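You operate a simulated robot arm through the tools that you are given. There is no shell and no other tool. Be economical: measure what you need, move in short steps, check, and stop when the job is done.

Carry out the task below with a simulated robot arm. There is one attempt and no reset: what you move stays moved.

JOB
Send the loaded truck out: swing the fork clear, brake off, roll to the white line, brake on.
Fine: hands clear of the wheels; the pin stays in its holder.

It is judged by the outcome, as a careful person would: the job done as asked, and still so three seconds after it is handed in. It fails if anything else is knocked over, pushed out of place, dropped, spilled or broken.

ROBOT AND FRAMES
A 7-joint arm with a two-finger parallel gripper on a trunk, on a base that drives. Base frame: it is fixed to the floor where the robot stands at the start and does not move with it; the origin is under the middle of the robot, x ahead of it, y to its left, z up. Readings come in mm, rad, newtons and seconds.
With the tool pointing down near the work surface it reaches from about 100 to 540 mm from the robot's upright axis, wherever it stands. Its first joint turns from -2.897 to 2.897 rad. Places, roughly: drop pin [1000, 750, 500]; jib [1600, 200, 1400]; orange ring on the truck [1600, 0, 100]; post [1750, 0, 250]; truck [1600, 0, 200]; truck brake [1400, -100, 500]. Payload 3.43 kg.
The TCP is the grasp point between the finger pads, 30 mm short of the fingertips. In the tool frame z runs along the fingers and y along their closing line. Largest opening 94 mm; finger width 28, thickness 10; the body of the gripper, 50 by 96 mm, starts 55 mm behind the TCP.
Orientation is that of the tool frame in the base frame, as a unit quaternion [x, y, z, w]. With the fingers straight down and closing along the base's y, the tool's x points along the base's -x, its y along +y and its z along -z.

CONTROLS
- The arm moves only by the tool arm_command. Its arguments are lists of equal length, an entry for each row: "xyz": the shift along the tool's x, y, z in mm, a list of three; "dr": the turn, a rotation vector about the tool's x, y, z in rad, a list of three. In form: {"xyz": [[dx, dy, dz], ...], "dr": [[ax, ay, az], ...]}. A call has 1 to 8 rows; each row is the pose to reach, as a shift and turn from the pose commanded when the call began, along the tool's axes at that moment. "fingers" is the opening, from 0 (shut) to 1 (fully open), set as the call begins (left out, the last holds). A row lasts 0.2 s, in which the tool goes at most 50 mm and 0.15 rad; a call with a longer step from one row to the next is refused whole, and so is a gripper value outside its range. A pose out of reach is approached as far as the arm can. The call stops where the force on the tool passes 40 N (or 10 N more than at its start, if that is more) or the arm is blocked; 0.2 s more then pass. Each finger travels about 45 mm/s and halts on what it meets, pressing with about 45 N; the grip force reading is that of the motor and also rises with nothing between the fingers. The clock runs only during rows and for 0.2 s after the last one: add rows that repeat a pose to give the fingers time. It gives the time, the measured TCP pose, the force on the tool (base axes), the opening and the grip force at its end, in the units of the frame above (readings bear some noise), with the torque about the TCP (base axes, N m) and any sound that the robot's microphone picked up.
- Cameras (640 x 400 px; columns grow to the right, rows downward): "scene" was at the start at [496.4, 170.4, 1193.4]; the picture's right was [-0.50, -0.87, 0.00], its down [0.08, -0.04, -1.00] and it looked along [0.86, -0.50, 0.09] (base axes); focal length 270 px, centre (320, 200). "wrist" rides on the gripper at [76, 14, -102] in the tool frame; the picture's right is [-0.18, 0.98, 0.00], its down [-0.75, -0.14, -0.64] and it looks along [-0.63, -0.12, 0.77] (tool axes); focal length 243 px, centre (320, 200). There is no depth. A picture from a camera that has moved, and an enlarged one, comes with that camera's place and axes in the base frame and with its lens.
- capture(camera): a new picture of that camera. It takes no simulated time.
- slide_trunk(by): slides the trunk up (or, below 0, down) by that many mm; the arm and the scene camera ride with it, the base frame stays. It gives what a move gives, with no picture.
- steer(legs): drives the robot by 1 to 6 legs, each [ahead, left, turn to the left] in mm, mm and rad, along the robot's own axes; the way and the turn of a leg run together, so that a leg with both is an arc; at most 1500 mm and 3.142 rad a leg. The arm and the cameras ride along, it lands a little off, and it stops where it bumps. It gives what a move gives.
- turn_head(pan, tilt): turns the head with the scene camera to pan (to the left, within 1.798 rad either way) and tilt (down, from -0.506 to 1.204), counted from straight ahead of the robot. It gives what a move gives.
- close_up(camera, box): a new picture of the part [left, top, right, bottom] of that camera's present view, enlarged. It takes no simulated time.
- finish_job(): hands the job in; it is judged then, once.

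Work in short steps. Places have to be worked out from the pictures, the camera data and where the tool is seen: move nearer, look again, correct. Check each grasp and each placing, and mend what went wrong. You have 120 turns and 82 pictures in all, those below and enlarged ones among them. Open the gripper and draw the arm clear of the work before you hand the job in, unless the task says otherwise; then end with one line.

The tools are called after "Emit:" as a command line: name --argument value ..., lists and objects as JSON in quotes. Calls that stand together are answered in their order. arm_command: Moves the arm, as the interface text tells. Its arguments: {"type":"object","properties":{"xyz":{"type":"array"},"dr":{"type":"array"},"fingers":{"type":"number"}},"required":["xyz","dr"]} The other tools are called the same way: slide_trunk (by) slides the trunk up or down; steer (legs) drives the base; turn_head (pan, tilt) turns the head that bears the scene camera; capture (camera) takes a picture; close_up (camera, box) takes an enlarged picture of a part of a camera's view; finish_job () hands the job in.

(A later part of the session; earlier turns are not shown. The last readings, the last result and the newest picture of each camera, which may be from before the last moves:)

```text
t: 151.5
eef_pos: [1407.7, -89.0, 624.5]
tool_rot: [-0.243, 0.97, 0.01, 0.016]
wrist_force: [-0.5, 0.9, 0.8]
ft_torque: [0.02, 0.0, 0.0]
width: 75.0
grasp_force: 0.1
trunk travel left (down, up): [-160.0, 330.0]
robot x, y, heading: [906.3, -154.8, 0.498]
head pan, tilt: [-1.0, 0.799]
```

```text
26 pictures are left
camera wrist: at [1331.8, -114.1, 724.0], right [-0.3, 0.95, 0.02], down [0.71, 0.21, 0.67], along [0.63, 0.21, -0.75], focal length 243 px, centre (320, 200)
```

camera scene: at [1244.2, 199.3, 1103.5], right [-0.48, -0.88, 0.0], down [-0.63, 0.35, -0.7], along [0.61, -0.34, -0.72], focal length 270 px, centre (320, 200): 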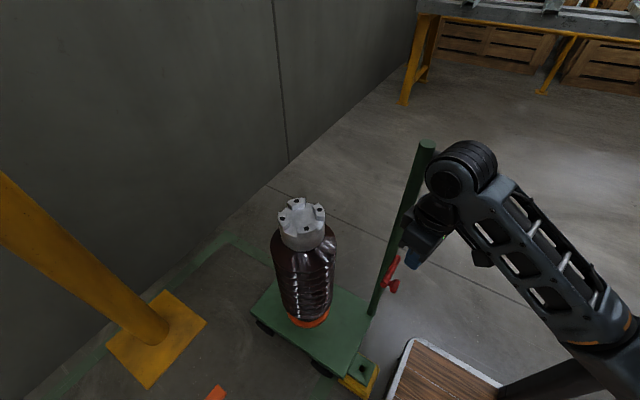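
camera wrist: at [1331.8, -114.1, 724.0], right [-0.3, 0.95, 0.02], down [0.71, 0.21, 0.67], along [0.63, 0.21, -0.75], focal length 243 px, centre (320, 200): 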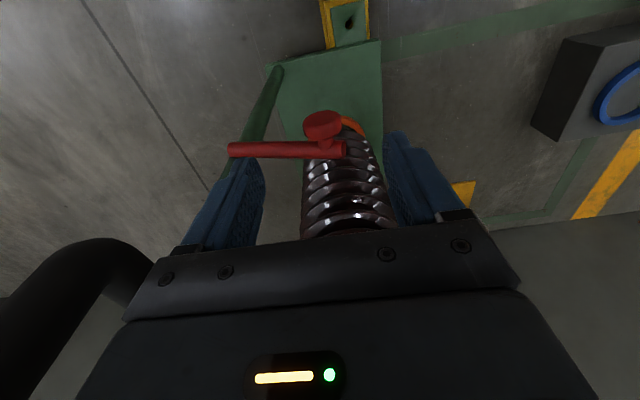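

The knob is centred. I lower the open fingers around it (keeping ahead of the bar) and close.

Emit:
arm_command --xyz '[[4, 0, 15], [4, 0, 30], [4, 0, 45], [4, 0, 60], [4, 0, 72], [4, 0, 82]]' --dr '[[0, 0, 0], [0, 0, 0], [0, 0, 0], [0, 0, 0], [0, 0, 0], [0, 0, 0]]'

Emit:
arm_command --xyz '[[0, 0, 0], [0, 0, 0], [0, 0, 0], [0, 0, 0]]' --dr '[[0, 0, 0], [0, 0, 0], [0, 0, 0], [0, 0, 0]]' --fingers 0

Emit:
capture --camera "wrist"

```text
t: 152.9
eef_pos: [1404.8, -88.6, 542.5]
tool_rot: [-0.243, 0.97, 0.01, 0.015]
wrist_force: [0.0, -0.1, -0.4]
ft_torque: [0.0, 0.0, 0.0]
width: 75.1
grasp_force: 0.1
trunk travel left (down, up): [-160.0, 330.0]
robot x, y, heading: [905.0, -151.5, 0.501]
head pan, tilt: [-1.0, 0.799]
```

```text
t: 153.9
eef_pos: [1404.1, -87.7, 542.9]
tool_rot: [-0.245, 0.969, 0.012, 0.015]
wrist_force: [-12.0, 12.6, 3.1]
ft_torque: [0.11, 0.27, 0.26]
width: 34.2
grasp_force: 42.0
trunk travel left (down, up): [-160.0, 330.0]
robot x, y, heading: [909.2, -149.7, 0.498]
head pan, tilt: [-1.0, 0.799]
```

```text
25 pictures are left
camera wrist: at [1328.6, -113.8, 642.0], right [-0.3, 0.95, 0.02], down [0.72, 0.21, 0.67], along [0.63, 0.22, -0.75], focal length 243 px, centre (320, 200)
```

wrist: 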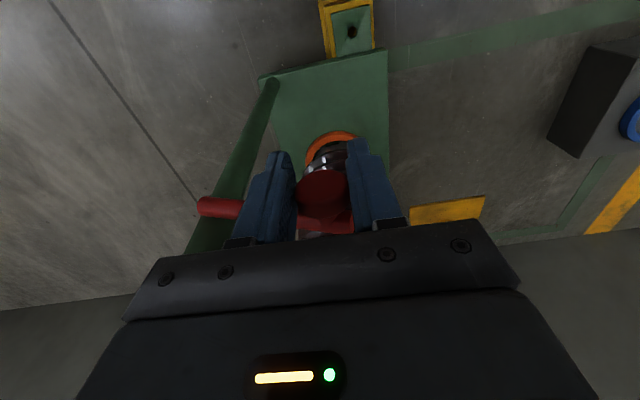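

Knob gripped (34 mm). I try lifting along the lever's arc gently.

Emit:
arm_command --xyz '[[0, -1, -4], [0, -3, -8], [0, -5, -12], [0, -7, -16], [0, -9, -20], [0, -12, -25]]' --dr '[[0, 0, 0], [0, 0, 0], [0, 0, 0], [0, 0, 0], [0, 0, 0], [0, 0, 0]]'

Emit:
capture --camera "wrist"

```text
t: 154.8
eef_pos: [1407.8, -91.5, 555.2]
tool_rot: [-0.245, 0.969, 0.013, 0.013]
wrist_force: [-8.0, 2.5, 4.5]
ft_torque: [-0.13, -0.29, 0.37]
width: 32.3
grasp_force: 45.4
trunk travel left (down, up): [-160.0, 330.0]
robot x, y, heading: [906.9, -151.6, 0.497]
head pan, tilt: [-1.0, 0.799]
stopped in row 4: the force on the tool passed its limit at 42 N (the readings are from after the stop); the commanded pose is now the measured one
```

```text
24 pictures are left
camera wrist: at [1331.0, -118.0, 654.5], right [-0.31, 0.95, 0.02], down [0.72, 0.21, 0.66], along [0.63, 0.22, -0.75], focal length 243 px, centre (320, 200)
```

wrist: 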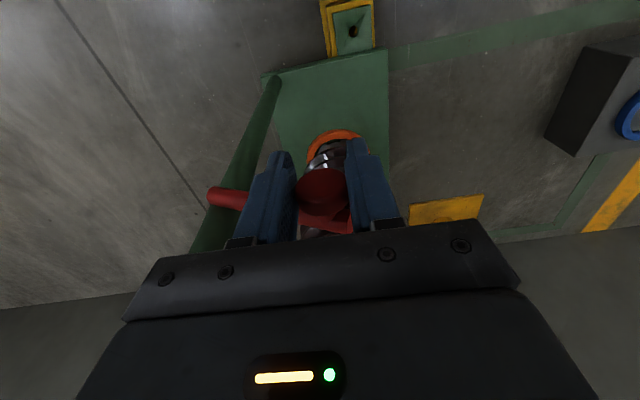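

It slipped rather than moved. I test pulling the knob toward me (away from the truck), gently.

Emit:
arm_command --xyz '[[3, 0, 0], [6, 0, 0], [10, 0, 0], [14, 0, 0], [18, 0, 0], [22, 0, 0]]' --dr '[[0, 0, 0], [0, 0, 0], [0, 0, 0], [0, 0, 0], [0, 0, 0], [0, 0, 0]]'

Emit:
capture --camera "wrist"

```text
t: 156.2
eef_pos: [1386.6, -102.2, 556.0]
tool_rot: [-0.244, 0.97, 0.011, 0.013]
wrist_force: [1.3, 0.1, -0.7]
ft_torque: [0.01, -0.02, -0.01]
width: 0.1
grasp_force: 33.6
trunk travel left (down, up): [-160.0, 330.0]
robot x, y, heading: [904.5, -151.9, 0.498]
head pan, tilt: [-1.0, 0.799]
```

```text
23 pictures are left
camera wrist: at [1311.3, -129.1, 654.2], right [-0.3, 0.95, 0.02], down [0.72, 0.21, 0.66], along [0.63, 0.22, -0.75], focal length 243 px, centre (320, 200)
```

wrist: 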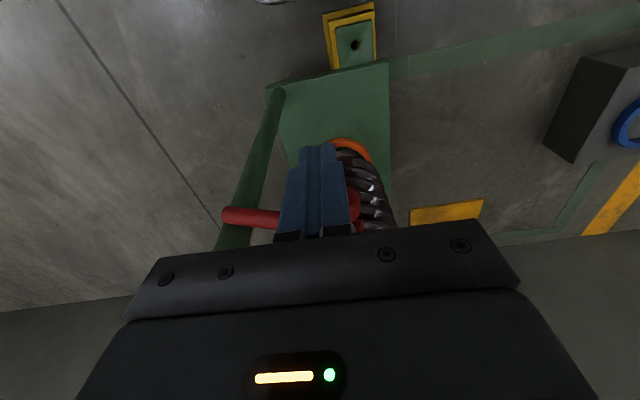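

The fingers slid off. I take a close scene view of the lever to see whether anything moved.

Emit:
arm_command --xyz '[[25, 0, -20], [50, 0, -40], [75, 0, -50]]' --dr '[[0, 0, 0], [0, 0, 0], [0, 0, 0]]'

Emit:
turn_head --pan -0.95 --tilt 0.85

Emit:
close_up --camera "scene" --box '[320, 140, 460, 280]'

```text
t: 156.9
eef_pos: [1320.6, -138.3, 601.6]
tool_rot: [-0.245, 0.969, 0.011, 0.014]
wrist_force: [0.2, -0.6, -0.6]
ft_torque: [-0.01, -0.01, -0.03]
width: 0.0
grasp_force: 32.8
trunk travel left (down, up): [-160.0, 330.0]
robot x, y, heading: [905.8, -151.7, 0.495]
head pan, tilt: [-1.0, 0.799]
```

```text
t: 157.6
eef_pos: [1321.7, -138.7, 602.1]
tool_rot: [-0.244, 0.97, 0.012, 0.014]
wrist_force: [-0.5, -0.7, 0.0]
ft_torque: [0.01, 0.01, 0.02]
width: 0.0
grasp_force: 33.3
trunk travel left (down, up): [-160.0, 330.0]
robot x, y, heading: [906.3, -152.2, 0.495]
head pan, tilt: [-0.949, 0.85]
```

```text
2.86 times, centred on (390, 210) of scene
camera zoom: at [1243.5, 204.1, 1044.5], right [-0.44, -0.9, 0.0], down [-0.68, 0.33, -0.66], along [0.59, -0.29, -0.75], focal length 773 px, centre (120, 171)
```

zoom: 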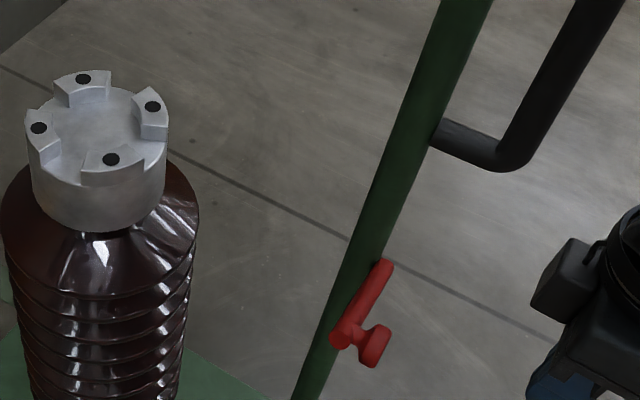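

The lever may have risen ~10 mm then. I regrip the knob and try again, watching closely.

Emit:
arm_command --xyz '[[-25, 0, -20], [-50, 0, -30], [-75, 0, -30], [-96, 2, -30], [-98, 2, -10], [-98, 2, 20], [-98, 2, 45], [-98, 2, 64]]' --dr '[[0, 0, 0], [0, 0, 0], [0, 0, 0], [0, 0, 0], [0, 0, 0], [0, 0, 0], [0, 0, 0], [0, 0, 0]]' --fingers 0.7

Emit:
arm_command --xyz '[[0, 0, 0], [0, 0, 0], [0, 0, 0], [0, 0, 0]]' --dr '[[0, 0, 0], [0, 0, 0], [0, 0, 0], [0, 0, 0]]' --fingers 0

Emit:
close_up --camera "scene" --box '[320, 140, 460, 280]'

```text
t: 159.4
eef_pos: [1407.7, -89.2, 540.6]
tool_rot: [-0.245, 0.969, 0.012, 0.013]
wrist_force: [0.2, 0.4, -0.1]
ft_torque: [-0.01, 0.02, -0.02]
width: 66.1
grasp_force: 0.0
trunk travel left (down, up): [-160.0, 330.0]
robot x, y, heading: [908.4, -153.6, 0.499]
head pan, tilt: [-0.949, 0.85]
```

```text
t: 160.4
eef_pos: [1408.9, -87.0, 541.6]
tool_rot: [-0.246, 0.969, 0.015, 0.015]
wrist_force: [0.7, 33.4, 6.3]
ft_torque: [0.41, -0.02, 0.43]
width: 31.7
grasp_force: 45.0
trunk travel left (down, up): [-160.0, 330.0]
robot x, y, heading: [905.8, -151.2, 0.501]
head pan, tilt: [-0.949, 0.85]
```

```text
2.86 times, centred on (390, 210) of scene
camera zoom: at [1243.3, 204.9, 1044.5], right [-0.44, -0.9, 0.0], down [-0.68, 0.33, -0.66], along [0.59, -0.29, -0.75], focal length 773 px, centre (120, 171)
```

zoom: 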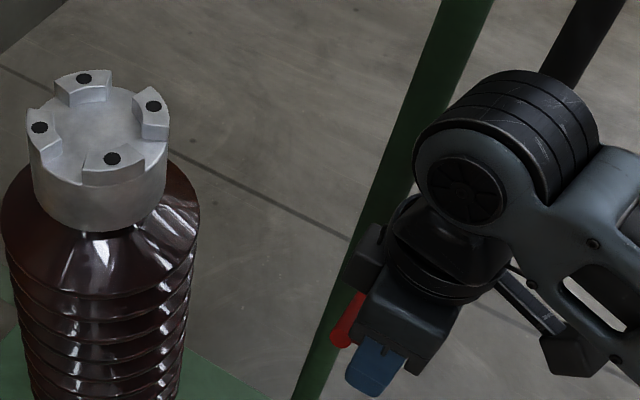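

There is a side load of 33 N, so I ease 4 mm sideways, then lift.

Emit:
arm_command --xyz '[[0, 2, 0], [0, 5, 0], [0, 5, 0]]' --dr '[[0, 0, 0], [0, 0, 0], [0, 0, 0]]'

Emit:
arm_command --xyz '[[0, -1, -3], [0, -2, -6], [0, -4, -9], [0, -5, -12], [0, -7, -16], [0, -9, -20], [0, -11, -24], [0, -13, -28]]' --dr '[[0, 0, 0], [0, 0, 0], [0, 0, 0], [0, 0, 0], [0, 0, 0], [0, 0, 0], [0, 0, 0], [0, 0, 0]]'

Emit:
capture --camera "wrist"

```text
t: 161.4
eef_pos: [1408.3, -85.1, 540.4]
tool_rot: [-0.242, 0.97, 0.01, 0.017]
wrist_force: [6.3, -1.4, -5.1]
ft_torque: [0.24, 0.11, 0.47]
width: 31.9
grasp_force: 45.4
trunk travel left (down, up): [-160.0, 330.0]
robot x, y, heading: [908.4, -151.4, 0.501]
head pan, tilt: [-0.949, 0.85]
stopped in row 3: the force on the tool passed its limit at 45 N (the readings are from after the stop); the commanded pose is now the measured one
```

```text
t: 163.2
eef_pos: [1412.9, -97.1, 568.3]
tool_rot: [-0.242, 0.97, 0.01, 0.018]
wrist_force: [24.8, 14.3, -6.0]
ft_torque: [0.44, 0.15, -0.01]
width: 31.4
grasp_force: 45.9
trunk travel left (down, up): [-160.0, 330.0]
robot x, y, heading: [906.6, -153.9, 0.498]
head pan, tilt: [-0.949, 0.85]
```

```text
20 pictures are left
camera wrist: at [1336.5, -123.1, 667.8], right [-0.3, 0.95, 0.02], down [0.71, 0.21, 0.67], along [0.64, 0.21, -0.74], focal length 243 px, centre (320, 200)
```

wrist: 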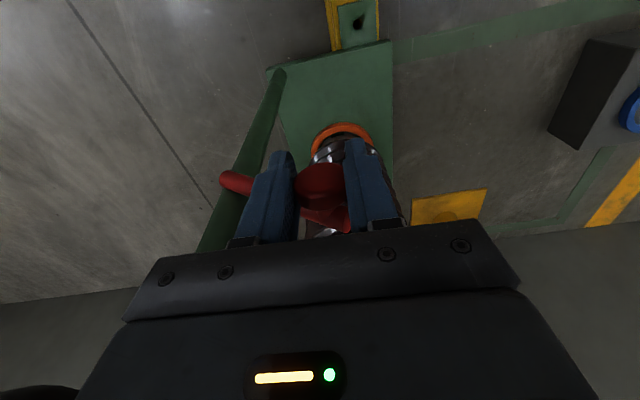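

The lever goes up: it has risen with the knob still gripped. I continue along its arc, easing the pull toward the truck.

Emit:
arm_command --xyz '[[-2, 0, 0], [-3, -3, -3], [-3, -6, -6], [-3, -9, -9], [-3, -12, -11], [-3, -15, -13]]' --dr '[[0, 0, 0], [0, 0, 0], [0, 0, 0], [0, 0, 0], [0, 0, 0], [0, 0, 0]]'

```text
t: 164.3
eef_pos: [1417.8, -104.3, 579.7]
tool_rot: [-0.245, 0.969, 0.01, 0.017]
wrist_force: [-6.7, 4.0, 11.1]
ft_torque: [-0.38, -0.06, -0.04]
width: 31.3
grasp_force: 45.5
trunk travel left (down, up): [-160.0, 330.0]
robot x, y, heading: [905.1, -151.6, 0.501]
head pan, tilt: [-0.949, 0.85]
stopped in row 5: the force on the tool passed its limit at 43 N (the readings are from after the stop); the commanded pose is now the measured one
```

Stopped at 43 N; I look whether it is the lever's end stop or contact with the D-handle.

Emit:
capture --camera "wrist"

Emit:
close_up --camera "scene" --box '[320, 100, 480, 280]'

```text
19 pictures are left
camera wrist: at [1341.6, -131.6, 679.0], right [-0.3, 0.95, 0.02], down [0.71, 0.21, 0.67], along [0.63, 0.22, -0.74], focal length 243 px, centre (320, 200)
```

wrist: 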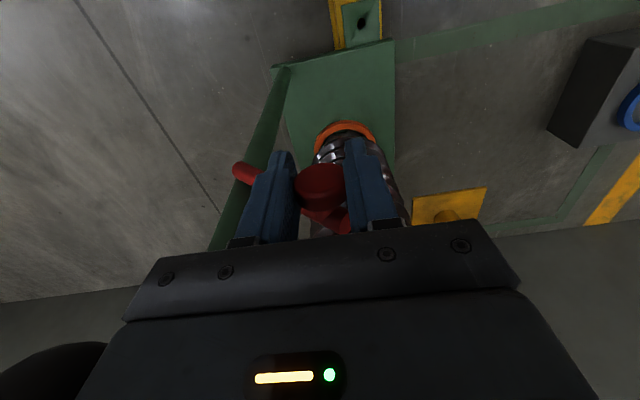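

```text
2.22 times, centred on (400, 190) of scene
camera zoom: at [1243.3, 204.1, 1044.4], right [-0.44, -0.9, 0.0], down [-0.68, 0.33, -0.66], along [0.59, -0.29, -0.75], focal length 601 px, centre (142, 222)
```

zoom: 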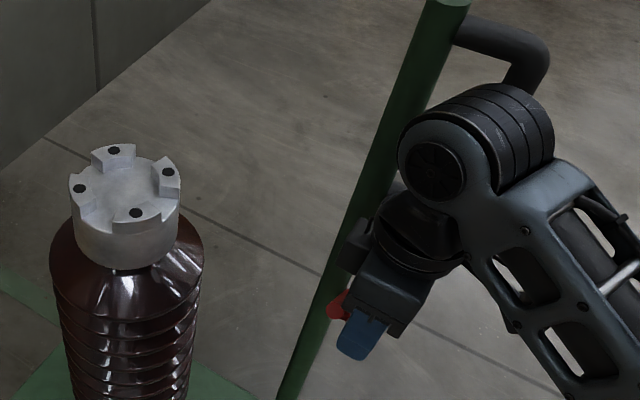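

The knob follows. I continue in smaller steps along the arc.

Emit:
arm_command --xyz '[[0, -2, -2], [0, -5, -4], [0, -8, -6], [0, -11, -8], [0, -14, -10]]' --dr '[[0, 0, 0], [0, 0, 0], [0, 0, 0], [0, 0, 0], [0, 0, 0]]'

```text
t: 165.3
eef_pos: [1421.4, -111.9, 587.1]
tool_rot: [-0.245, 0.969, 0.012, 0.017]
wrist_force: [-6.5, 3.6, 12.1]
ft_torque: [-0.3, -0.09, -0.09]
width: 31.2
grasp_force: 45.5
trunk travel left (down, up): [-160.0, 330.0]
robot x, y, heading: [906.8, -150.6, 0.493]
head pan, tilt: [-0.949, 0.85]
stopped in row 4: the force on the tool passed its limit at 41 N (the readings are from after the stop); the commanded pose is now the measured one
```

The lever now pushes upward on the tool, as if over-centre. I release and back off to look.

Emit:
arm_command --xyz '[[0, 0, 0], [0, 0, 0], [0, 3, 0], [20, 6, 0], [50, 10, 0], [90, 10, 0], [110, 10, 0]]' --dr '[[0, 0, 0], [0, 0, 0], [0, 0, 0], [0, 0, 0], [0, 0, 0], [0, 0, 0], [0, 0, 0]]' --fingers 0.7

Emit:
close_up --camera "scene" --box '[320, 140, 460, 280]'

```text
t: 166.9
eef_pos: [1322.1, -158.2, 582.7]
tool_rot: [-0.246, 0.969, 0.013, 0.017]
wrist_force: [0.6, -0.5, -0.4]
ft_torque: [0.02, 0.01, 0.01]
width: 65.6
grasp_force: 0.1
trunk travel left (down, up): [-160.0, 330.0]
robot x, y, heading: [905.5, -149.9, 0.497]
head pan, tilt: [-0.949, 0.85]
```

```text
2.86 times, centred on (390, 210) of scene
camera zoom: at [1243.4, 204.3, 1044.4], right [-0.44, -0.9, 0.0], down [-0.68, 0.33, -0.66], along [0.59, -0.29, -0.75], focal length 773 px, centre (120, 171)
```

zoom: 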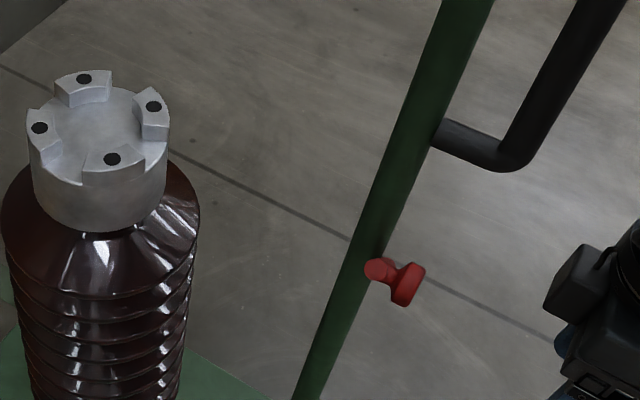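

The lever has moved about 30° up and stays. I check whether it has more travel by pushing the knob's outer side further with closed fingers.

Emit:
arm_command --xyz '[[-5, 20, -6], [-15, 30, -12], [-60, 30, -12], [-108, 30, -12], [-108, 26, -12], [-108, 26, -12]]' --dr '[[0, 0, 0], [0, 0, 0], [0, 0, 0], [0, 0, 0], [0, 0, 0], [0, 0, 0]]' --fingers 0

Emit:
arm_command --xyz '[[0, -3, 0], [0, -6, 0], [0, -10, -2], [0, -14, -4], [0, -18, -6], [0, -22, -8], [0, -27, -10], [0, -32, -12]]' --dr '[[0, 0, 0], [0, 0, 0], [0, 0, 0], [0, 0, 0], [0, 0, 0], [0, 0, 0], [0, 0, 0], [0, 0, 0]]'

Emit:
capture --camera "wrist"

```text
t: 168.3
eef_pos: [1404.1, -80.4, 598.2]
tool_rot: [-0.245, 0.969, 0.012, 0.018]
wrist_force: [-0.3, 0.5, 0.0]
ft_torque: [-0.01, -0.01, 0.01]
width: 0.1
grasp_force: 33.5
trunk travel left (down, up): [-160.0, 330.0]
robot x, y, heading: [905.1, -154.6, 0.497]
head pan, tilt: [-0.949, 0.85]
```

```text
t: 170.1
eef_pos: [1418.8, -110.7, 611.5]
tool_rot: [-0.245, 0.969, 0.011, 0.017]
wrist_force: [-0.7, 3.1, 3.1]
ft_torque: [0.04, -0.02, 0.06]
width: 0.0
grasp_force: 33.2
trunk travel left (down, up): [-160.0, 330.0]
robot x, y, heading: [904.4, -150.7, 0.499]
head pan, tilt: [-0.949, 0.85]
```

```text
16 pictures are left
camera wrist: at [1341.4, -138.1, 709.6], right [-0.31, 0.95, 0.02], down [0.71, 0.21, 0.67], along [0.63, 0.22, -0.74], focal length 243 px, centre (320, 200)
```

wrist: 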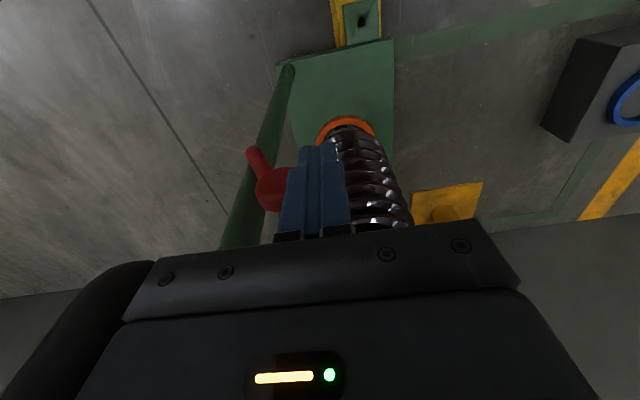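

The lever swings on easily. The D-handle limits this upright tool, so I tilt the gripper (top away from the handle) and push further toward the stop.

Emit:
arm_command --xyz '[[0, 6, 0], [0, 12, 0], [0, 16, 0], [0, 18, 0], [0, 18, 0]]' --dr '[[0.12, 0, 0], [0.24, 0, 0], [0.36, 0, 0], [0.48, 0, 0], [0.5, 0, 0]]'

Emit:
capture --camera "wrist"

```text
t: 171.3
eef_pos: [1409.1, -94.4, 610.6]
tool_rot: [-0.234, 0.942, -0.228, 0.078]
wrist_force: [0.2, 0.7, 0.0]
ft_torque: [0.02, -0.01, 0.01]
width: 0.0
grasp_force: 33.1
trunk travel left (down, up): [-160.0, 330.0]
robot x, y, heading: [904.6, -151.4, 0.494]
head pan, tilt: [-0.949, 0.85]
```

```text
15 pictures are left
camera wrist: at [1310.4, -79.0, 690.8], right [-0.23, 0.86, -0.45], down [0.56, 0.5, 0.66], along [0.8, -0.1, -0.6], focal length 243 px, centre (320, 200)
```

wrist: 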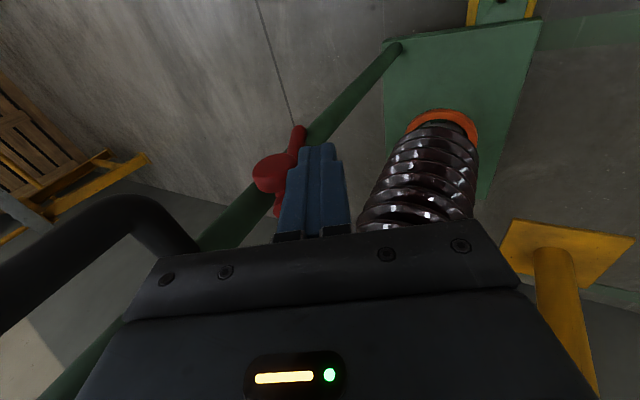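

Now push horizontally toward the post in small rows until the lever's stop.

Emit:
arm_command --xyz '[[0, -5, 3], [0, -10, 5], [0, -15, 8], [0, -20, 11], [0, -25, 13], [0, -30, 16], [0, -35, 19], [0, -40, 21]]' --dr '[[0, 0, 0], [0, 0, 0], [0, 0, 0], [0, 0, 0], [0, 0, 0], [0, 0, 0], [0, 0, 0], [0, 0, 0]]'

Emit:
capture --camera "wrist"

```text
t: 173.1
eef_pos: [1430.6, -134.2, 611.4]
tool_rot: [-0.234, 0.942, -0.228, 0.077]
wrist_force: [0.6, 0.2, -0.4]
ft_torque: [0.01, -0.01, -0.01]
width: 0.1
grasp_force: 33.3
trunk travel left (down, up): [-160.0, 330.0]
robot x, y, heading: [905.3, -151.8, 0.496]
head pan, tilt: [-0.949, 0.85]
```

```text
14 pictures are left
camera wrist: at [1332.7, -118.7, 690.9], right [-0.24, 0.86, -0.45], down [0.56, 0.5, 0.66], along [0.8, -0.09, -0.6], focal length 243 px, centre (320, 200)
```

wrist: 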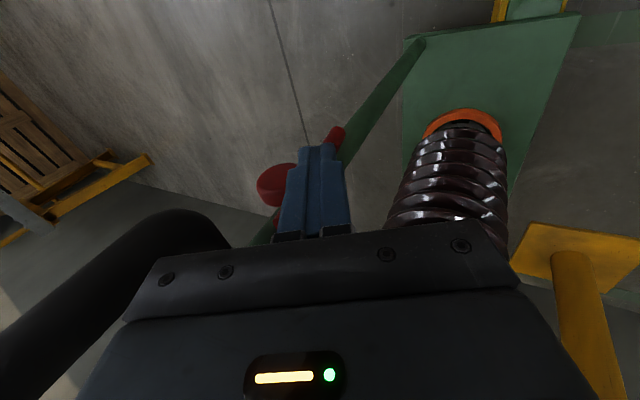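

The lever is near vertical (about 83°) with no resistance. I back off sideways and tilt the tool further so the fingers point across the truck — useful both to finish the lever and to hook the D-handle.

Emit:
arm_command --xyz '[[0, 30, -30], [0, 65, -68], [0, 65, -68], [0, 65, -68], [0, 65, -68], [0, 65, -68], [0, 65, -68], [0, 65, -68]]' --dr '[[0, 0, 0], [0, 0, 0], [0.13, 0, 0], [0.26, 0, 0], [0.39, 0, 0], [0.52, 0, 0], [0.65, 0, 0], [0.75, 0, 0]]'

Emit:
capture --camera "wrist"

```text
refused: row 2 steps farther than a row can; nothing moved
```

```text
13 pictures are left
camera wrist: at [1332.7, -118.7, 690.9], right [-0.24, 0.86, -0.45], down [0.56, 0.5, 0.66], along [0.8, -0.09, -0.6], focal length 243 px, centre (320, 200)
```

wrist: 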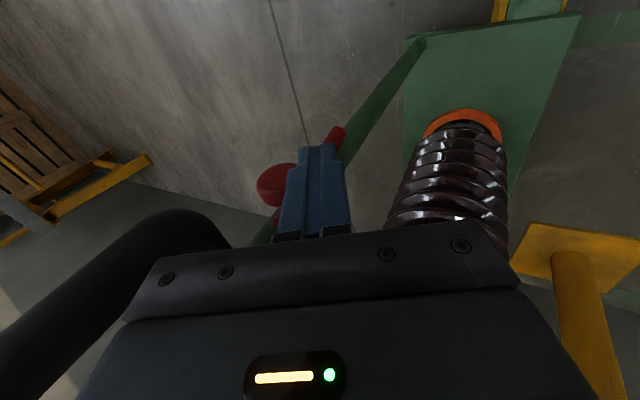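

A row was too long; I resend with shorter rows. (I must be sparing: 13 pictures left.)

Emit:
arm_command --xyz '[[0, 30, -32], [0, 60, -64], [0, 65, -68], [0, 65, -68], [0, 65, -68], [0, 65, -68], [0, 65, -68], [0, 65, -68]]' --dr '[[0, 0, 0], [0, 0, 0], [0.13, 0, 0], [0.26, 0, 0], [0.39, 0, 0], [0.52, 0, 0], [0.65, 0, 0], [0.75, 0, 0]]'

```text
t: 174.9
eef_pos: [1389.0, -55.6, 641.7]
tool_rot: [-0.188, 0.793, -0.558, 0.159]
wrist_force: [-0.5, 0.3, 0.1]
ft_torque: [0.01, -0.01, 0.01]
width: 0.0
grasp_force: 33.1
out of reach, approached as far as the arm can: row 2, 3
trunk travel left (down, up): [-160.0, 330.0]
robot x, y, heading: [903.3, -153.9, 0.491]
head pan, tilt: [-0.949, 0.85]
```

Fingers now point across the truck. I push the lever onward past vertical, passing below the D-handle, watching force.

Emit:
arm_command --xyz '[[-2, 30, 10], [-5, 19, 43], [-5, 7, 76], [-5, -3, 105], [-5, -8, 119], [-5, -12, 133], [-5, -17, 147], [-5, -20, 157]]' --dr '[[0, 0, 0], [0, 0, 0], [0, 0, 0], [0, 0, 0], [0, 0, 0], [0, 0, 0], [0, 0, 0], [0, 0, 0]]'

Emit:
capture --camera "wrist"

```text
t: 175.9
eef_pos: [1434.6, -129.6, 607.8]
tool_rot: [-0.191, 0.795, -0.554, 0.159]
wrist_force: [-18.5, 18.7, 7.8]
ft_torque: [-0.18, -0.18, -0.04]
width: 0.1
grasp_force: 32.6
trunk travel left (down, up): [-160.0, 330.0]
robot x, y, heading: [907.7, -148.8, 0.495]
head pan, tilt: [-0.949, 0.85]
stopped in row 5: the force on the tool passed its limit at 88 N (the readings are from after the stop); the commanded pose is now the measured one
```

```text
12 pictures are left
camera wrist: at [1318.9, -78.8, 626.8], right [0.04, 0.4, -0.92], down [0.38, 0.84, 0.38], along [0.92, -0.36, -0.12], focal length 243 px, centre (320, 200)
```

wrist: 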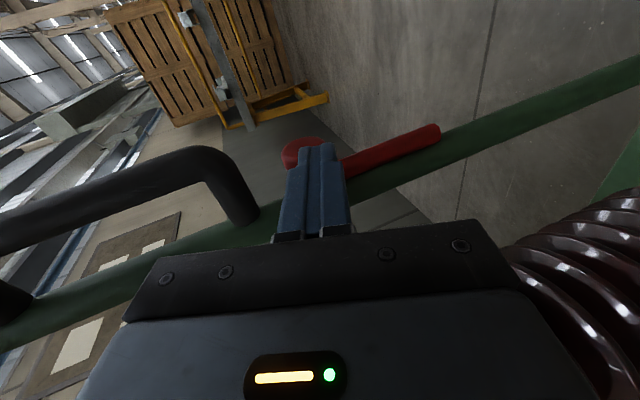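

The lever hit its stop upright (vertical): brake lever is off. I retreat and rise to D-handle height, and start rolling the gripper so that its fingers straddle the handle bar.

Emit:
arm_command --xyz '[[0, 15, -43], [0, 29, -85], [-2, -12, -99], [-4, -53, -113], [-5, -94, -128], [-5, -100, -130], [-5, -100, -130], [-5, -100, -130]]' --dr '[[0, 0, 0], [0, 0, 0], [0, 0, 0], [0, 0, 0], [0, 0, 0.12], [0, 0, 0.26], [0, 0, 0.4], [0, 0, 0.54]]'

```text
t: 177.7
eef_pos: [1397.8, -50.3, 738.7]
tool_rot: [0.029, 0.816, -0.492, 0.302]
wrist_force: [-0.4, -0.2, -0.7]
ft_torque: [-0.01, -0.01, 0.03]
width: 0.1
grasp_force: 32.9
out of reach, approached as far as the arm can: row 5, 6, 7, 8
trunk travel left (down, up): [-160.0, 330.0]
robot x, y, heading: [907.1, -151.7, 0.498]
head pan, tilt: [-0.949, 0.85]
```

Rolling works. I complete the roll.

Emit:
arm_command --xyz '[[0, 0, 0], [0, 0, 0], [0, 0, 0], [0, 0, 0], [0, 0, 0], [0, 0, 0], [0, 0, 0], [0, 0, 0]]' --dr '[[0, 0, 0.13], [0, 0, 0.26], [0, 0, 0.39], [0, 0, 0.52], [0, 0, 0.65], [0, 0, 0.78], [0, 0, 0.91], [0, 0, 1.03]]' --fingers 0.5

Emit:
capture --camera "wrist"

```text
t: 179.5
eef_pos: [1396.6, -51.4, 738.8]
tool_rot: [0.427, 0.696, -0.279, 0.505]
wrist_force: [0.3, 0.2, 0.1]
ft_torque: [0.01, 0.01, 0.03]
width: 46.9
grasp_force: 0.0
trunk travel left (down, up): [-160.0, 330.0]
robot x, y, heading: [905.9, -150.2, 0.496]
head pan, tilt: [-0.949, 0.85]
```

```text
11 pictures are left
camera wrist: at [1352.3, 64.2, 701.9], right [0.89, 0.41, 0.21], down [-0.33, 0.22, 0.92], along [0.33, -0.88, 0.33], focal length 243 px, centre (320, 200)
```

wrist: 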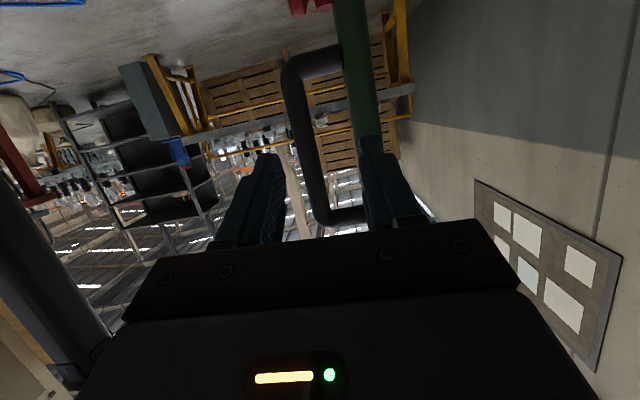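

The D‑bar and post are plainly seen. I shift 17 mm forward-of-truck and advance so that one finger enters the D‑loop and the other passes in front of the bar.

Emit:
arm_command --xyz '[[0, -17, 0], [-8, -17, 23], [-17, -17, 48], [-26, -17, 73], [-35, -17, 98], [-41, -17, 115]]' --dr '[[0, 0, 0], [0, 0, 0], [0, 0, 0], [0, 0, 0], [0, 0, 0], [0, 0, 0]]'

Emit:
capture --camera "wrist"

```text
t: 180.9
eef_pos: [1443.7, -166.5, 736.6]
tool_rot: [0.426, 0.696, -0.28, 0.505]
wrist_force: [0.6, 0.3, 0.1]
ft_torque: [-0.01, -0.03, 0.02]
width: 47.2
grasp_force: 0.0
out of reach, approached as far as the arm can: row 1, 2, 3, 4, 5
trunk travel left (down, up): [-160.0, 330.0]
robot x, y, heading: [908.9, -152.5, 0.501]
head pan, tilt: [-0.949, 0.85]
```

```text
10 pictures are left
camera wrist: at [1397.7, -51.0, 699.3], right [0.89, 0.41, 0.21], down [-0.33, 0.23, 0.92], along [0.33, -0.88, 0.33], focal length 243 px, centre (320, 200)
```

wrist: 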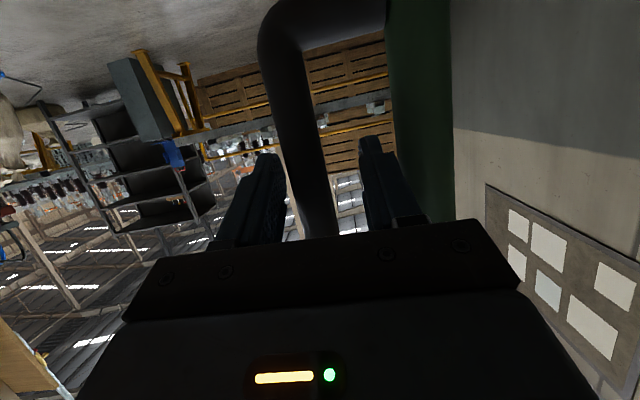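

The bar lies between the fingers. I close and make a small test pull of 10 mm.

Emit:
arm_command --xyz '[[0, 0, 0], [0, 0, 0], [0, 0, 0], [0, -2, 0], [0, -5, 0], [0, -8, 0], [0, -11, 0], [0, -12, 0]]' --dr '[[0, 0, 0], [0, 0, 0], [0, 0, 0], [0, 0, 0], [0, 0, 0], [0, 0, 0], [0, 0, 0], [0, 0, 0]]' --fingers 0

```text
t: 181.6
eef_pos: [1437.8, -168.9, 735.7]
tool_rot: [0.429, 0.695, -0.287, 0.501]
wrist_force: [-13.5, 2.6, 2.6]
ft_torque: [-0.81, 0.65, 0.14]
width: 23.7
grasp_force: 35.6
trunk travel left (down, up): [-160.0, 330.0]
robot x, y, heading: [905.5, -151.5, 0.501]
head pan, tilt: [-0.949, 0.85]
stopped in row 3: the force on the tool passed its limit at 44 N (the readings are from after the stop); the commanded pose is now the measured one
```

Gripped (23.7 mm). Now the test pull.

Emit:
arm_command --xyz '[[0, -1, 0], [0, -3, 0], [0, -5, 0], [0, -8, 0], [0, -11, 0], [0, -14, 0], [0, -16, 0], [0, -17, 0]]' --dr '[[0, 0, 0], [0, 0, 0], [0, 0, 0], [0, 0, 0], [0, 0, 0], [0, 0, 0], [0, 0, 0], [0, 0, 0]]'

```text
t: 182.6
eef_pos: [1434.4, -170.6, 734.9]
tool_rot: [0.426, 0.693, -0.285, 0.506]
wrist_force: [-8.7, 9.7, 13.2]
ft_torque: [-0.33, 1.75, -0.16]
width: 23.4
grasp_force: 44.9
out of reach, approached as far as the arm can: row 4, 5
trunk travel left (down, up): [-160.0, 330.0]
robot x, y, heading: [906.9, -148.2, 0.499]
head pan, tilt: [-0.949, 0.85]
stopped in row 5: the force on the tool passed its limit at 43 N (the readings are from after the stop); the commanded pose is now the measured one
```

The arm is at the edge of its reach here; I test by backing the base 30 mm while gripping.

Emit:
steer --legs '[[-30, 0, 0]]'

Emit:
close_up --camera "scene" --box '[180, 60, 480, 400]'

```text
t: 183.6
eef_pos: [1406.5, -185.6, 735.7]
tool_rot: [0.428, 0.693, -0.287, 0.504]
wrist_force: [-2.7, 4.4, 2.1]
ft_torque: [-0.78, 1.12, -0.17]
width: 22.9
grasp_force: 44.7
trunk travel left (down, up): [-160.0, 330.0]
robot x, y, heading: [882.5, -163.2, 0.501]
head pan, tilt: [-0.949, 0.85]
stopped in leg 1: the force on the tool passed its limit at 50 N (the readings are from after the stop); the commanded pose is now the measured one
```

```text
1.18 times, centred on (330, 230) of scene
camera zoom: at [1216.2, 191.1, 1044.3], right [-0.44, -0.9, 0.0], down [-0.68, 0.33, -0.66], along [0.59, -0.29, -0.75], focal length 318 px, centre (308, 165)
```

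zoom: 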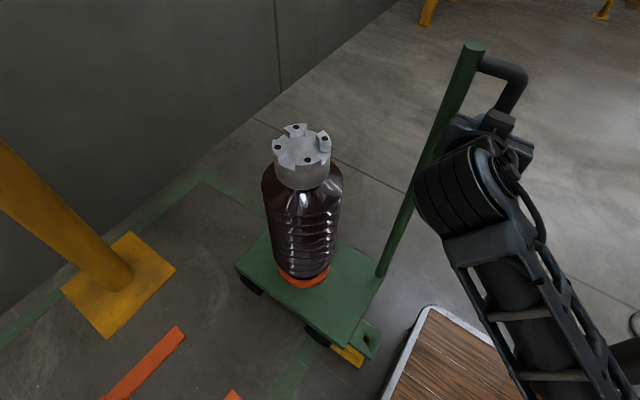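

The truck rolls: the tongue has moved off the yellow socket. I keep backing up in legs along the path.

Emit:
steer --legs '[[-120, 0, 0]]'

```text
t: 184.4
eef_pos: [1405.0, -185.2, 735.7]
tool_rot: [0.421, 0.696, -0.281, 0.509]
wrist_force: [1.9, -1.9, -3.1]
ft_torque: [-0.85, 1.05, -0.03]
width: 22.8
grasp_force: 45.3
trunk travel left (down, up): [-160.0, 330.0]
robot x, y, heading: [869.3, -171.1, 0.5]
head pan, tilt: [-0.949, 0.85]
stopped in leg 1: the force on the tool passed its limit at 54 N (the readings are from after the stop); the commanded pose is now the measured one
```

Long legs accelerate too hard for the loaded truck. I try several very short legs in one call.

Emit:
steer --legs '[[-12, 0, 0], [-14, 0, 0], [-14, 0, 0], [-14, 0, 0], [-14, 0, 0], [-14, 0, 0]]'

```text
t: 186.9
eef_pos: [1333.3, -223.8, 736.1]
tool_rot: [0.421, 0.696, -0.278, 0.51]
wrist_force: [6.2, -4.2, 2.0]
ft_torque: [-0.28, 1.3, 0.09]
width: 23.1
grasp_force: 45.4
trunk travel left (down, up): [-160.0, 330.0]
robot x, y, heading: [799.8, -208.2, 0.499]
head pan, tilt: [-0.949, 0.85]
```

That works smoothly. To gain clearance from the cart I loosen to a cage, advance the fingers 18 mm along their length, and shift the base 25 mm left.

Emit:
arm_command --xyz '[[0, 0, 0], [0, 0, 0], [-3, 0, 8], [-6, 0, 17], [-6, 0, 17]]' --dr '[[0, 0, 0], [0, 0, 0], [0, 0, 0], [0, 0, 0], [0, 0, 0]]' --fingers 0.32

Emit:
steer --legs '[[0, 25, 0], [-14, 0, 0], [-16, 0, 0], [-16, 0, 0], [-16, 0, 0], [-16, 0, 0]]'

```text
t: 188.1
eef_pos: [1340.7, -240.5, 736.9]
tool_rot: [0.421, 0.696, -0.278, 0.511]
wrist_force: [0.4, 0.2, 0.2]
ft_torque: [0.02, 0.0, 0.04]
width: 30.1
grasp_force: 0.1
trunk travel left (down, up): [-160.0, 330.0]
robot x, y, heading: [797.1, -210.8, 0.497]
head pan, tilt: [-0.949, 0.85]
```

```text
t: 190.8
eef_pos: [1259.5, -255.0, 737.1]
tool_rot: [0.423, 0.696, -0.279, 0.509]
wrist_force: [0.4, 0.7, 0.1]
ft_torque: [0.01, 0.0, -0.01]
width: 30.1
grasp_force: 0.1
trunk travel left (down, up): [-160.0, 330.0]
robot x, y, heading: [716.0, -223.0, 0.501]
head pan, tilt: [-0.949, 0.85]
```

Moving freely in the cage. Continue, six legs of 17 mm.

Emit:
steer --legs '[[-15, 0, 0], [-17, 0, 0], [-17, 0, 0], [-17, 0, 0], [-17, 0, 0], [-17, 0, 0]]'

Emit:
capture --camera "wrist"

```text
t: 193.4
eef_pos: [1169.9, -304.2, 737.0]
tool_rot: [0.424, 0.695, -0.281, 0.508]
wrist_force: [-4.8, -2.0, 0.8]
ft_torque: [-0.04, 0.12, -0.12]
width: 33.1
grasp_force: 3.2
trunk travel left (down, up): [-160.0, 330.0]
robot x, y, heading: [628.6, -272.5, 0.5]
head pan, tilt: [-0.949, 0.85]
```

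```text
8 pictures are left
camera wrist: at [1124.3, -190.3, 698.2], right [0.88, 0.42, 0.21], down [-0.33, 0.23, 0.91], along [0.34, -0.88, 0.34], focal length 243 px, centre (320, 200)
```

wrist: 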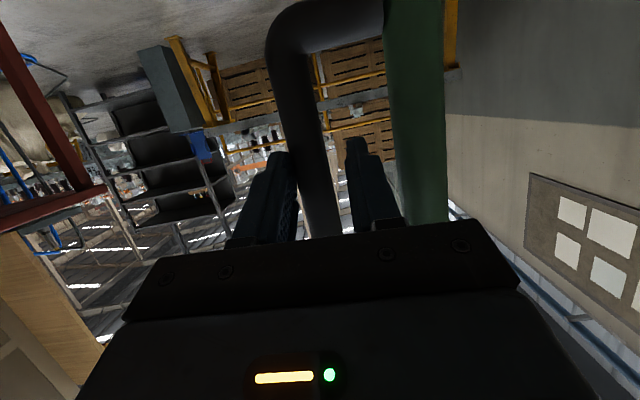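

The bar is caged, truck displacement about 303 mm. Two more sets.

Emit:
steer --legs '[[-15, 0, 0], [-17, 0, 0], [-17, 0, 0], [-17, 0, 0], [-17, 0, 0], [-17, 0, 0]]'

Emit:
steer --legs '[[-15, 0, 0], [-17, 0, 0], [-17, 0, 0], [-17, 0, 0], [-17, 0, 0], [-17, 0, 0]]'

```text
t: 196.1
eef_pos: [1079.7, -353.5, 736.3]
tool_rot: [0.424, 0.694, -0.282, 0.508]
wrist_force: [-4.4, -3.4, 0.8]
ft_torque: [0.02, 0.17, -0.11]
width: 33.6
grasp_force: 3.1
trunk travel left (down, up): [-160.0, 330.0]
robot x, y, heading: [539.5, -321.8, 0.498]
head pan, tilt: [-0.949, 0.85]
```

```text
t: 198.8
eef_pos: [992.2, -403.5, 736.3]
tool_rot: [0.425, 0.694, -0.282, 0.508]
wrist_force: [-4.6, -3.5, 0.2]
ft_torque: [0.01, 0.14, -0.13]
width: 33.7
grasp_force: 3.3
trunk travel left (down, up): [-160.0, 330.0]
robot x, y, heading: [452.0, -370.7, 0.501]
head pan, tilt: [-0.949, 0.85]
```

About 507 mm now. I look at the truck and the white line.

Emit:
turn_head --pan -0.9 --tilt 1.0

Emit:
capture --camera "scene"

```text
t: 199.5
eef_pos: [991.6, -402.6, 736.2]
tool_rot: [0.425, 0.694, -0.284, 0.508]
wrist_force: [-3.1, -1.6, 0.1]
ft_torque: [-0.05, 0.05, -0.08]
width: 31.9
grasp_force: 1.6
trunk travel left (down, up): [-160.0, 330.0]
robot x, y, heading: [451.8, -366.8, 0.499]
head pan, tilt: [-0.901, 1.0]
```

```text
7 pictures are left
camera scene: at [782.9, -6.7, 1033.4], right [-0.39, -0.92, 0.0], down [-0.77, 0.33, -0.54], along [0.5, -0.21, -0.84], focal length 270 px, centre (320, 200)
```

scene: 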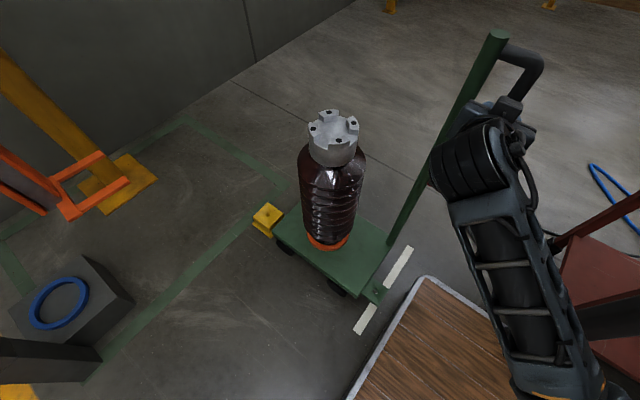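

The tongue has crossed the line; the deck's front edge is about 70 mm short. I roll about 80 mm more so the truck's front stands on the line.

Emit:
steer --legs '[[-15, 0, 0], [-16, 0, 0], [-16, 0, 0], [-16, 0, 0], [-15, 0, 0]]'

Emit:
close_up --camera "scene" --box '[240, 100, 480, 370]'

```text
t: 201.7
eef_pos: [922.8, -440.8, 737.5]
tool_rot: [0.425, 0.694, -0.284, 0.507]
wrist_force: [0.3, -0.7, -0.4]
ft_torque: [-0.02, -0.02, 0.02]
width: 30.0
grasp_force: 0.1
trunk travel left (down, up): [-160.0, 330.0]
robot x, y, heading: [386.4, -406.2, 0.5]
head pan, tilt: [-0.901, 1.0]
```

```text
1.48 times, centred on (360, 235) of scene
camera zoom: at [714.3, -43.8, 1033.4], right [-0.39, -0.92, 0.0], down [-0.77, 0.33, -0.54], along [0.5, -0.21, -0.84], focal length 401 px, centre (261, 148)
```

zoom: 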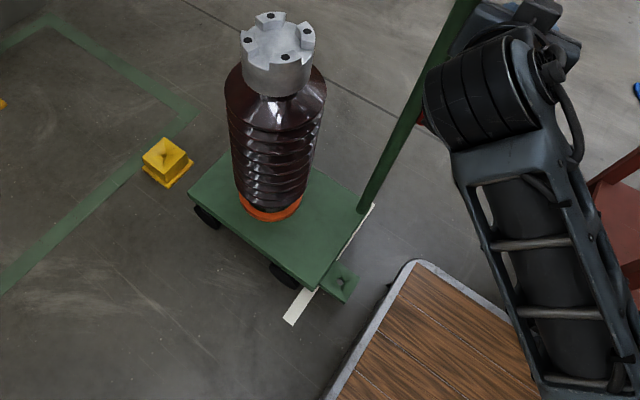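

The truck's front stands on the line. Now the brake: I open the fingers, retreat sideways off the handle, and roll the gripper back.

Emit:
arm_command --xyz '[[0, 0, 0], [10, 0, -28], [20, 0, -57], [30, 0, -86], [41, 0, -116], [41, 0, -116], [41, 0, -116], [41, 0, -116]]' --dr '[[0, 0, 0], [0, 0, 0], [0, 0, 0], [0, 0, 0], [0, 0, 0], [0, 0, -0.14], [0, 0, -0.28], [0, 0, -0.42]]' --fingers 0.5

Emit:
arm_command --xyz '[[0, 0, 0], [0, 0, 0], [0, 0, 0], [0, 0, 0], [0, 0, 0], [0, 0, 0], [0, 0, 0], [0, 0, 0]]' --dr '[[0, 0, -0.14], [0, 0, -0.28], [0, 0, -0.42], [0, 0, -0.56], [0, 0, -0.7], [0, 0, -0.84], [0, 0, -0.98], [0, 0, -1.12]]'

Emit:
capture --camera "wrist"

```text
t: 203.5
eef_pos: [868.3, -328.8, 727.2]
tool_rot: [0.27, 0.767, -0.384, 0.437]
wrist_force: [-0.6, 0.4, 0.2]
ft_torque: [0.02, 0.04, -0.02]
width: 47.2
grasp_force: 0.0
out of reach, approached as far as the arm can: row 2, 3, 4, 5, 6, 7, 8
trunk travel left (down, up): [-160.0, 330.0]
robot x, y, heading: [386.0, -406.0, 0.498]
head pan, tilt: [-0.901, 1.0]
```

```text
t: 205.3
eef_pos: [868.5, -328.6, 728.1]
tool_rot: [-0.179, 0.793, -0.558, 0.167]
wrist_force: [1.2, -0.2, 0.2]
ft_torque: [0.01, 0.03, 0.01]
width: 47.1
grasp_force: 0.1
trunk travel left (down, up): [-160.0, 330.0]
robot x, y, heading: [387.2, -403.0, 0.5]
head pan, tilt: [-0.901, 1.0]
```

```text
5 pictures are left
camera wrist: at [751.9, -275.3, 741.7], right [0.07, 0.4, -0.92], down [0.38, 0.84, 0.39], along [0.92, -0.37, -0.1], focal length 243 px, centre (320, 200)
```

wrist: 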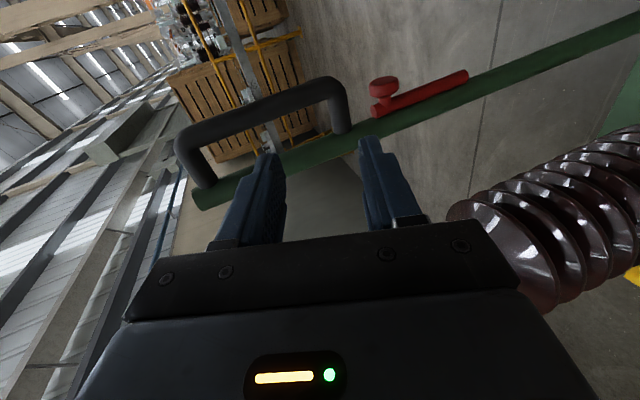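

The lever stands upright, knob at about (947,-442,608). I descend and advance so the fingers go above and below the knob, passing under the D-handle.

Emit:
arm_command --xyz '[[-1, 34, 28], [-3, 68, 56], [-4, 103, 85], [-4, 96, 107], [-5, 89, 128], [-5, 82, 149], [-5, 76, 164], [-5, 74, 170]]' --dr '[[0, 0, 0], [0, 0, 0], [0, 0, 0], [0, 0, 0], [0, 0, 0], [0, 0, 0], [0, 0, 0], [0, 0, 0]]'

Emit:
capture --camera "wrist"

```text
t: 206.8
eef_pos: [933.9, -414.6, 603.8]
tool_rot: [-0.183, 0.792, -0.555, 0.175]
wrist_force: [-2.6, 11.7, 13.5]
ft_torque: [-0.56, -0.29, 0.28]
width: 51.5
grasp_force: 4.0
trunk travel left (down, up): [-160.0, 330.0]
robot x, y, heading: [382.6, -404.5, 0.499]
head pan, tilt: [-0.901, 1.0]
stopped in row 7: the force on the tool passed its limit at 88 N (the readings are from after the stop); the commanded pose is now the measured one
```

```text
4 pictures are left
camera wrist: at [816.3, -362.5, 618.0], right [0.07, 0.4, -0.91], down [0.36, 0.84, 0.4], along [0.93, -0.36, -0.09], focal length 243 px, centre (320, 200)
```

wrist: 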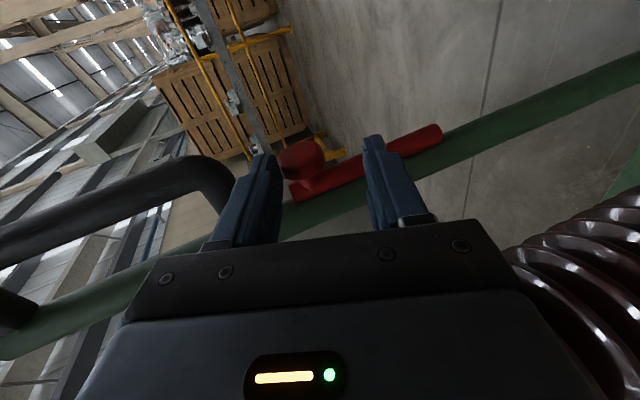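

The upper finger met the knob: I'm ~10 mm low. I back off, raise 9 mm, narrow the fingers slightly and re-advance slowly.

Emit:
arm_command --xyz '[[2, 4, -11], [4, -4.5, -14], [4, -4.5, -14], [4, -6, -8], [4, -8, -2], [4, -10, 4], [4, -12.5, 11], [4, -15.5, 19]]' --dr '[[0, 0, 0], [0, 0, 0], [0, 0, 0], [0, 0, 0], [0, 0, 0], [0, 0, 0], [0, 0, 0], [0, 0, 0]]' --fingers 0.46

```text
t: 208.6
eef_pos: [939.8, -437.4, 611.1]
tool_rot: [-0.182, 0.793, -0.556, 0.172]
wrist_force: [0.0, 0.9, 0.8]
ft_torque: [-0.02, -0.03, 0.0]
width: 43.2
grasp_force: 0.0
trunk travel left (down, up): [-160.0, 330.0]
robot x, y, heading: [381.0, -407.4, 0.501]
head pan, tilt: [-0.901, 1.0]
```

No contact force: fingers are around the knob. I close and pull it along its arc toward me-side (down to the on position).

Emit:
arm_command --xyz '[[0, 0, 0], [0, 0, 0], [0, 0, 0]]' --dr '[[0, 0, 0], [0, 0, 0], [0, 0, 0]]' --fingers 0

Emit:
arm_command --xyz '[[0, 2, -5], [0, 4, -9], [0, 6.5, -14], [0, 10, -20], [0, 14, -26], [0, 18, -31], [0, 25, -39], [0, 33, -47]]' --dr '[[0, 0, 0], [0, 0, 0], [0, 0, 0], [0, 0, 0], [0, 0, 0], [0, 0, 0], [0, 0, 0], [0, 0, 0]]'

```text
t: 209.4
eef_pos: [940.4, -438.6, 610.6]
tool_rot: [-0.182, 0.793, -0.555, 0.172]
wrist_force: [1.5, 0.2, -6.9]
ft_torque: [0.04, 0.02, 0.04]
width: 31.4
grasp_force: 45.3
trunk travel left (down, up): [-160.0, 330.0]
robot x, y, heading: [384.3, -404.5, 0.501]
head pan, tilt: [-0.901, 1.0]
```

```text
t: 211.2
eef_pos: [913.9, -388.5, 595.9]
tool_rot: [-0.183, 0.793, -0.555, 0.173]
wrist_force: [-2.0, -1.6, 13.4]
ft_torque: [-0.81, -0.74, 0.46]
width: 31.0
grasp_force: 45.0
trunk travel left (down, up): [-160.0, 330.0]
robot x, y, heading: [382.8, -404.5, 0.502]
head pan, tilt: [-0.901, 1.0]
```

The lever follows (31 mm grip held). I continue along the arc to the on position.

Emit:
arm_command --xyz '[[0, 7, -5], [0, 14, -10], [0, 21, -14], [0, 28.7, -17.7], [0, 36, -20.5], [0, 44.3, -22.9], [0, 53, -25], [0, 62, -26.4]]' --dr '[[0, 0, 0], [0, 0, 0], [0, 0, 0], [0, 0, 0], [0, 0, 0], [0, 0, 0], [0, 0, 0], [0, 0, 0]]'

```text
t: 213.0
eef_pos: [894.2, -348.3, 544.0]
tool_rot: [-0.182, 0.793, -0.555, 0.171]
wrist_force: [-11.8, -20.1, -2.4]
ft_torque: [-0.37, -0.22, -0.42]
width: 31.0
grasp_force: 45.3
trunk travel left (down, up): [-160.0, 330.0]
robot x, y, heading: [382.7, -405.4, 0.493]
head pan, tilt: [-0.901, 1.0]
```

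Nearly there (z 544). I press on down in small rows until the lever's stop is felt.

Emit:
arm_command --xyz '[[0, 2, 1], [0, 4, 2], [0, 6, 3], [0, 8, 4], [0, 10, 5], [0, 12, 6], [0, 14, 7]]' --dr '[[0, 0, 0], [0, 0, 0], [0, 0, 0], [0, 0, 0], [0, 0, 0], [0, 0, 0], [0, 0, 0]]'

Emit:
close_up --camera "scene" --box '[340, 60, 560, 300]'

```text
t: 213.7
eef_pos: [894.7, -347.0, 542.4]
tool_rot: [-0.179, 0.793, -0.556, 0.173]
wrist_force: [-6.8, 2.4, 9.4]
ft_torque: [-0.01, -0.24, 0.14]
width: 31.2
grasp_force: 44.9
trunk travel left (down, up): [-160.0, 330.0]
robot x, y, heading: [382.3, -404.3, 0.5]
head pan, tilt: [-0.901, 1.0]
stopped in row 3: the force on the tool passed its limit at 40 N (the readings are from after the stop); the commanded pose is now the measured one
```

```text
1.67 times, centred on (450, 180) of scene
camera zoom: at [712.8, -42.7, 1033.4], right [-0.39, -0.92, 0.0], down [-0.77, 0.33, -0.54], along [0.5, -0.21, -0.84], focal length 451 px, centre (103, 233)
```

zoom: 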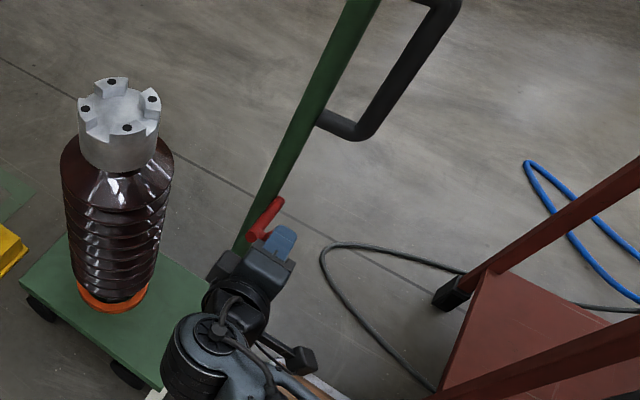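

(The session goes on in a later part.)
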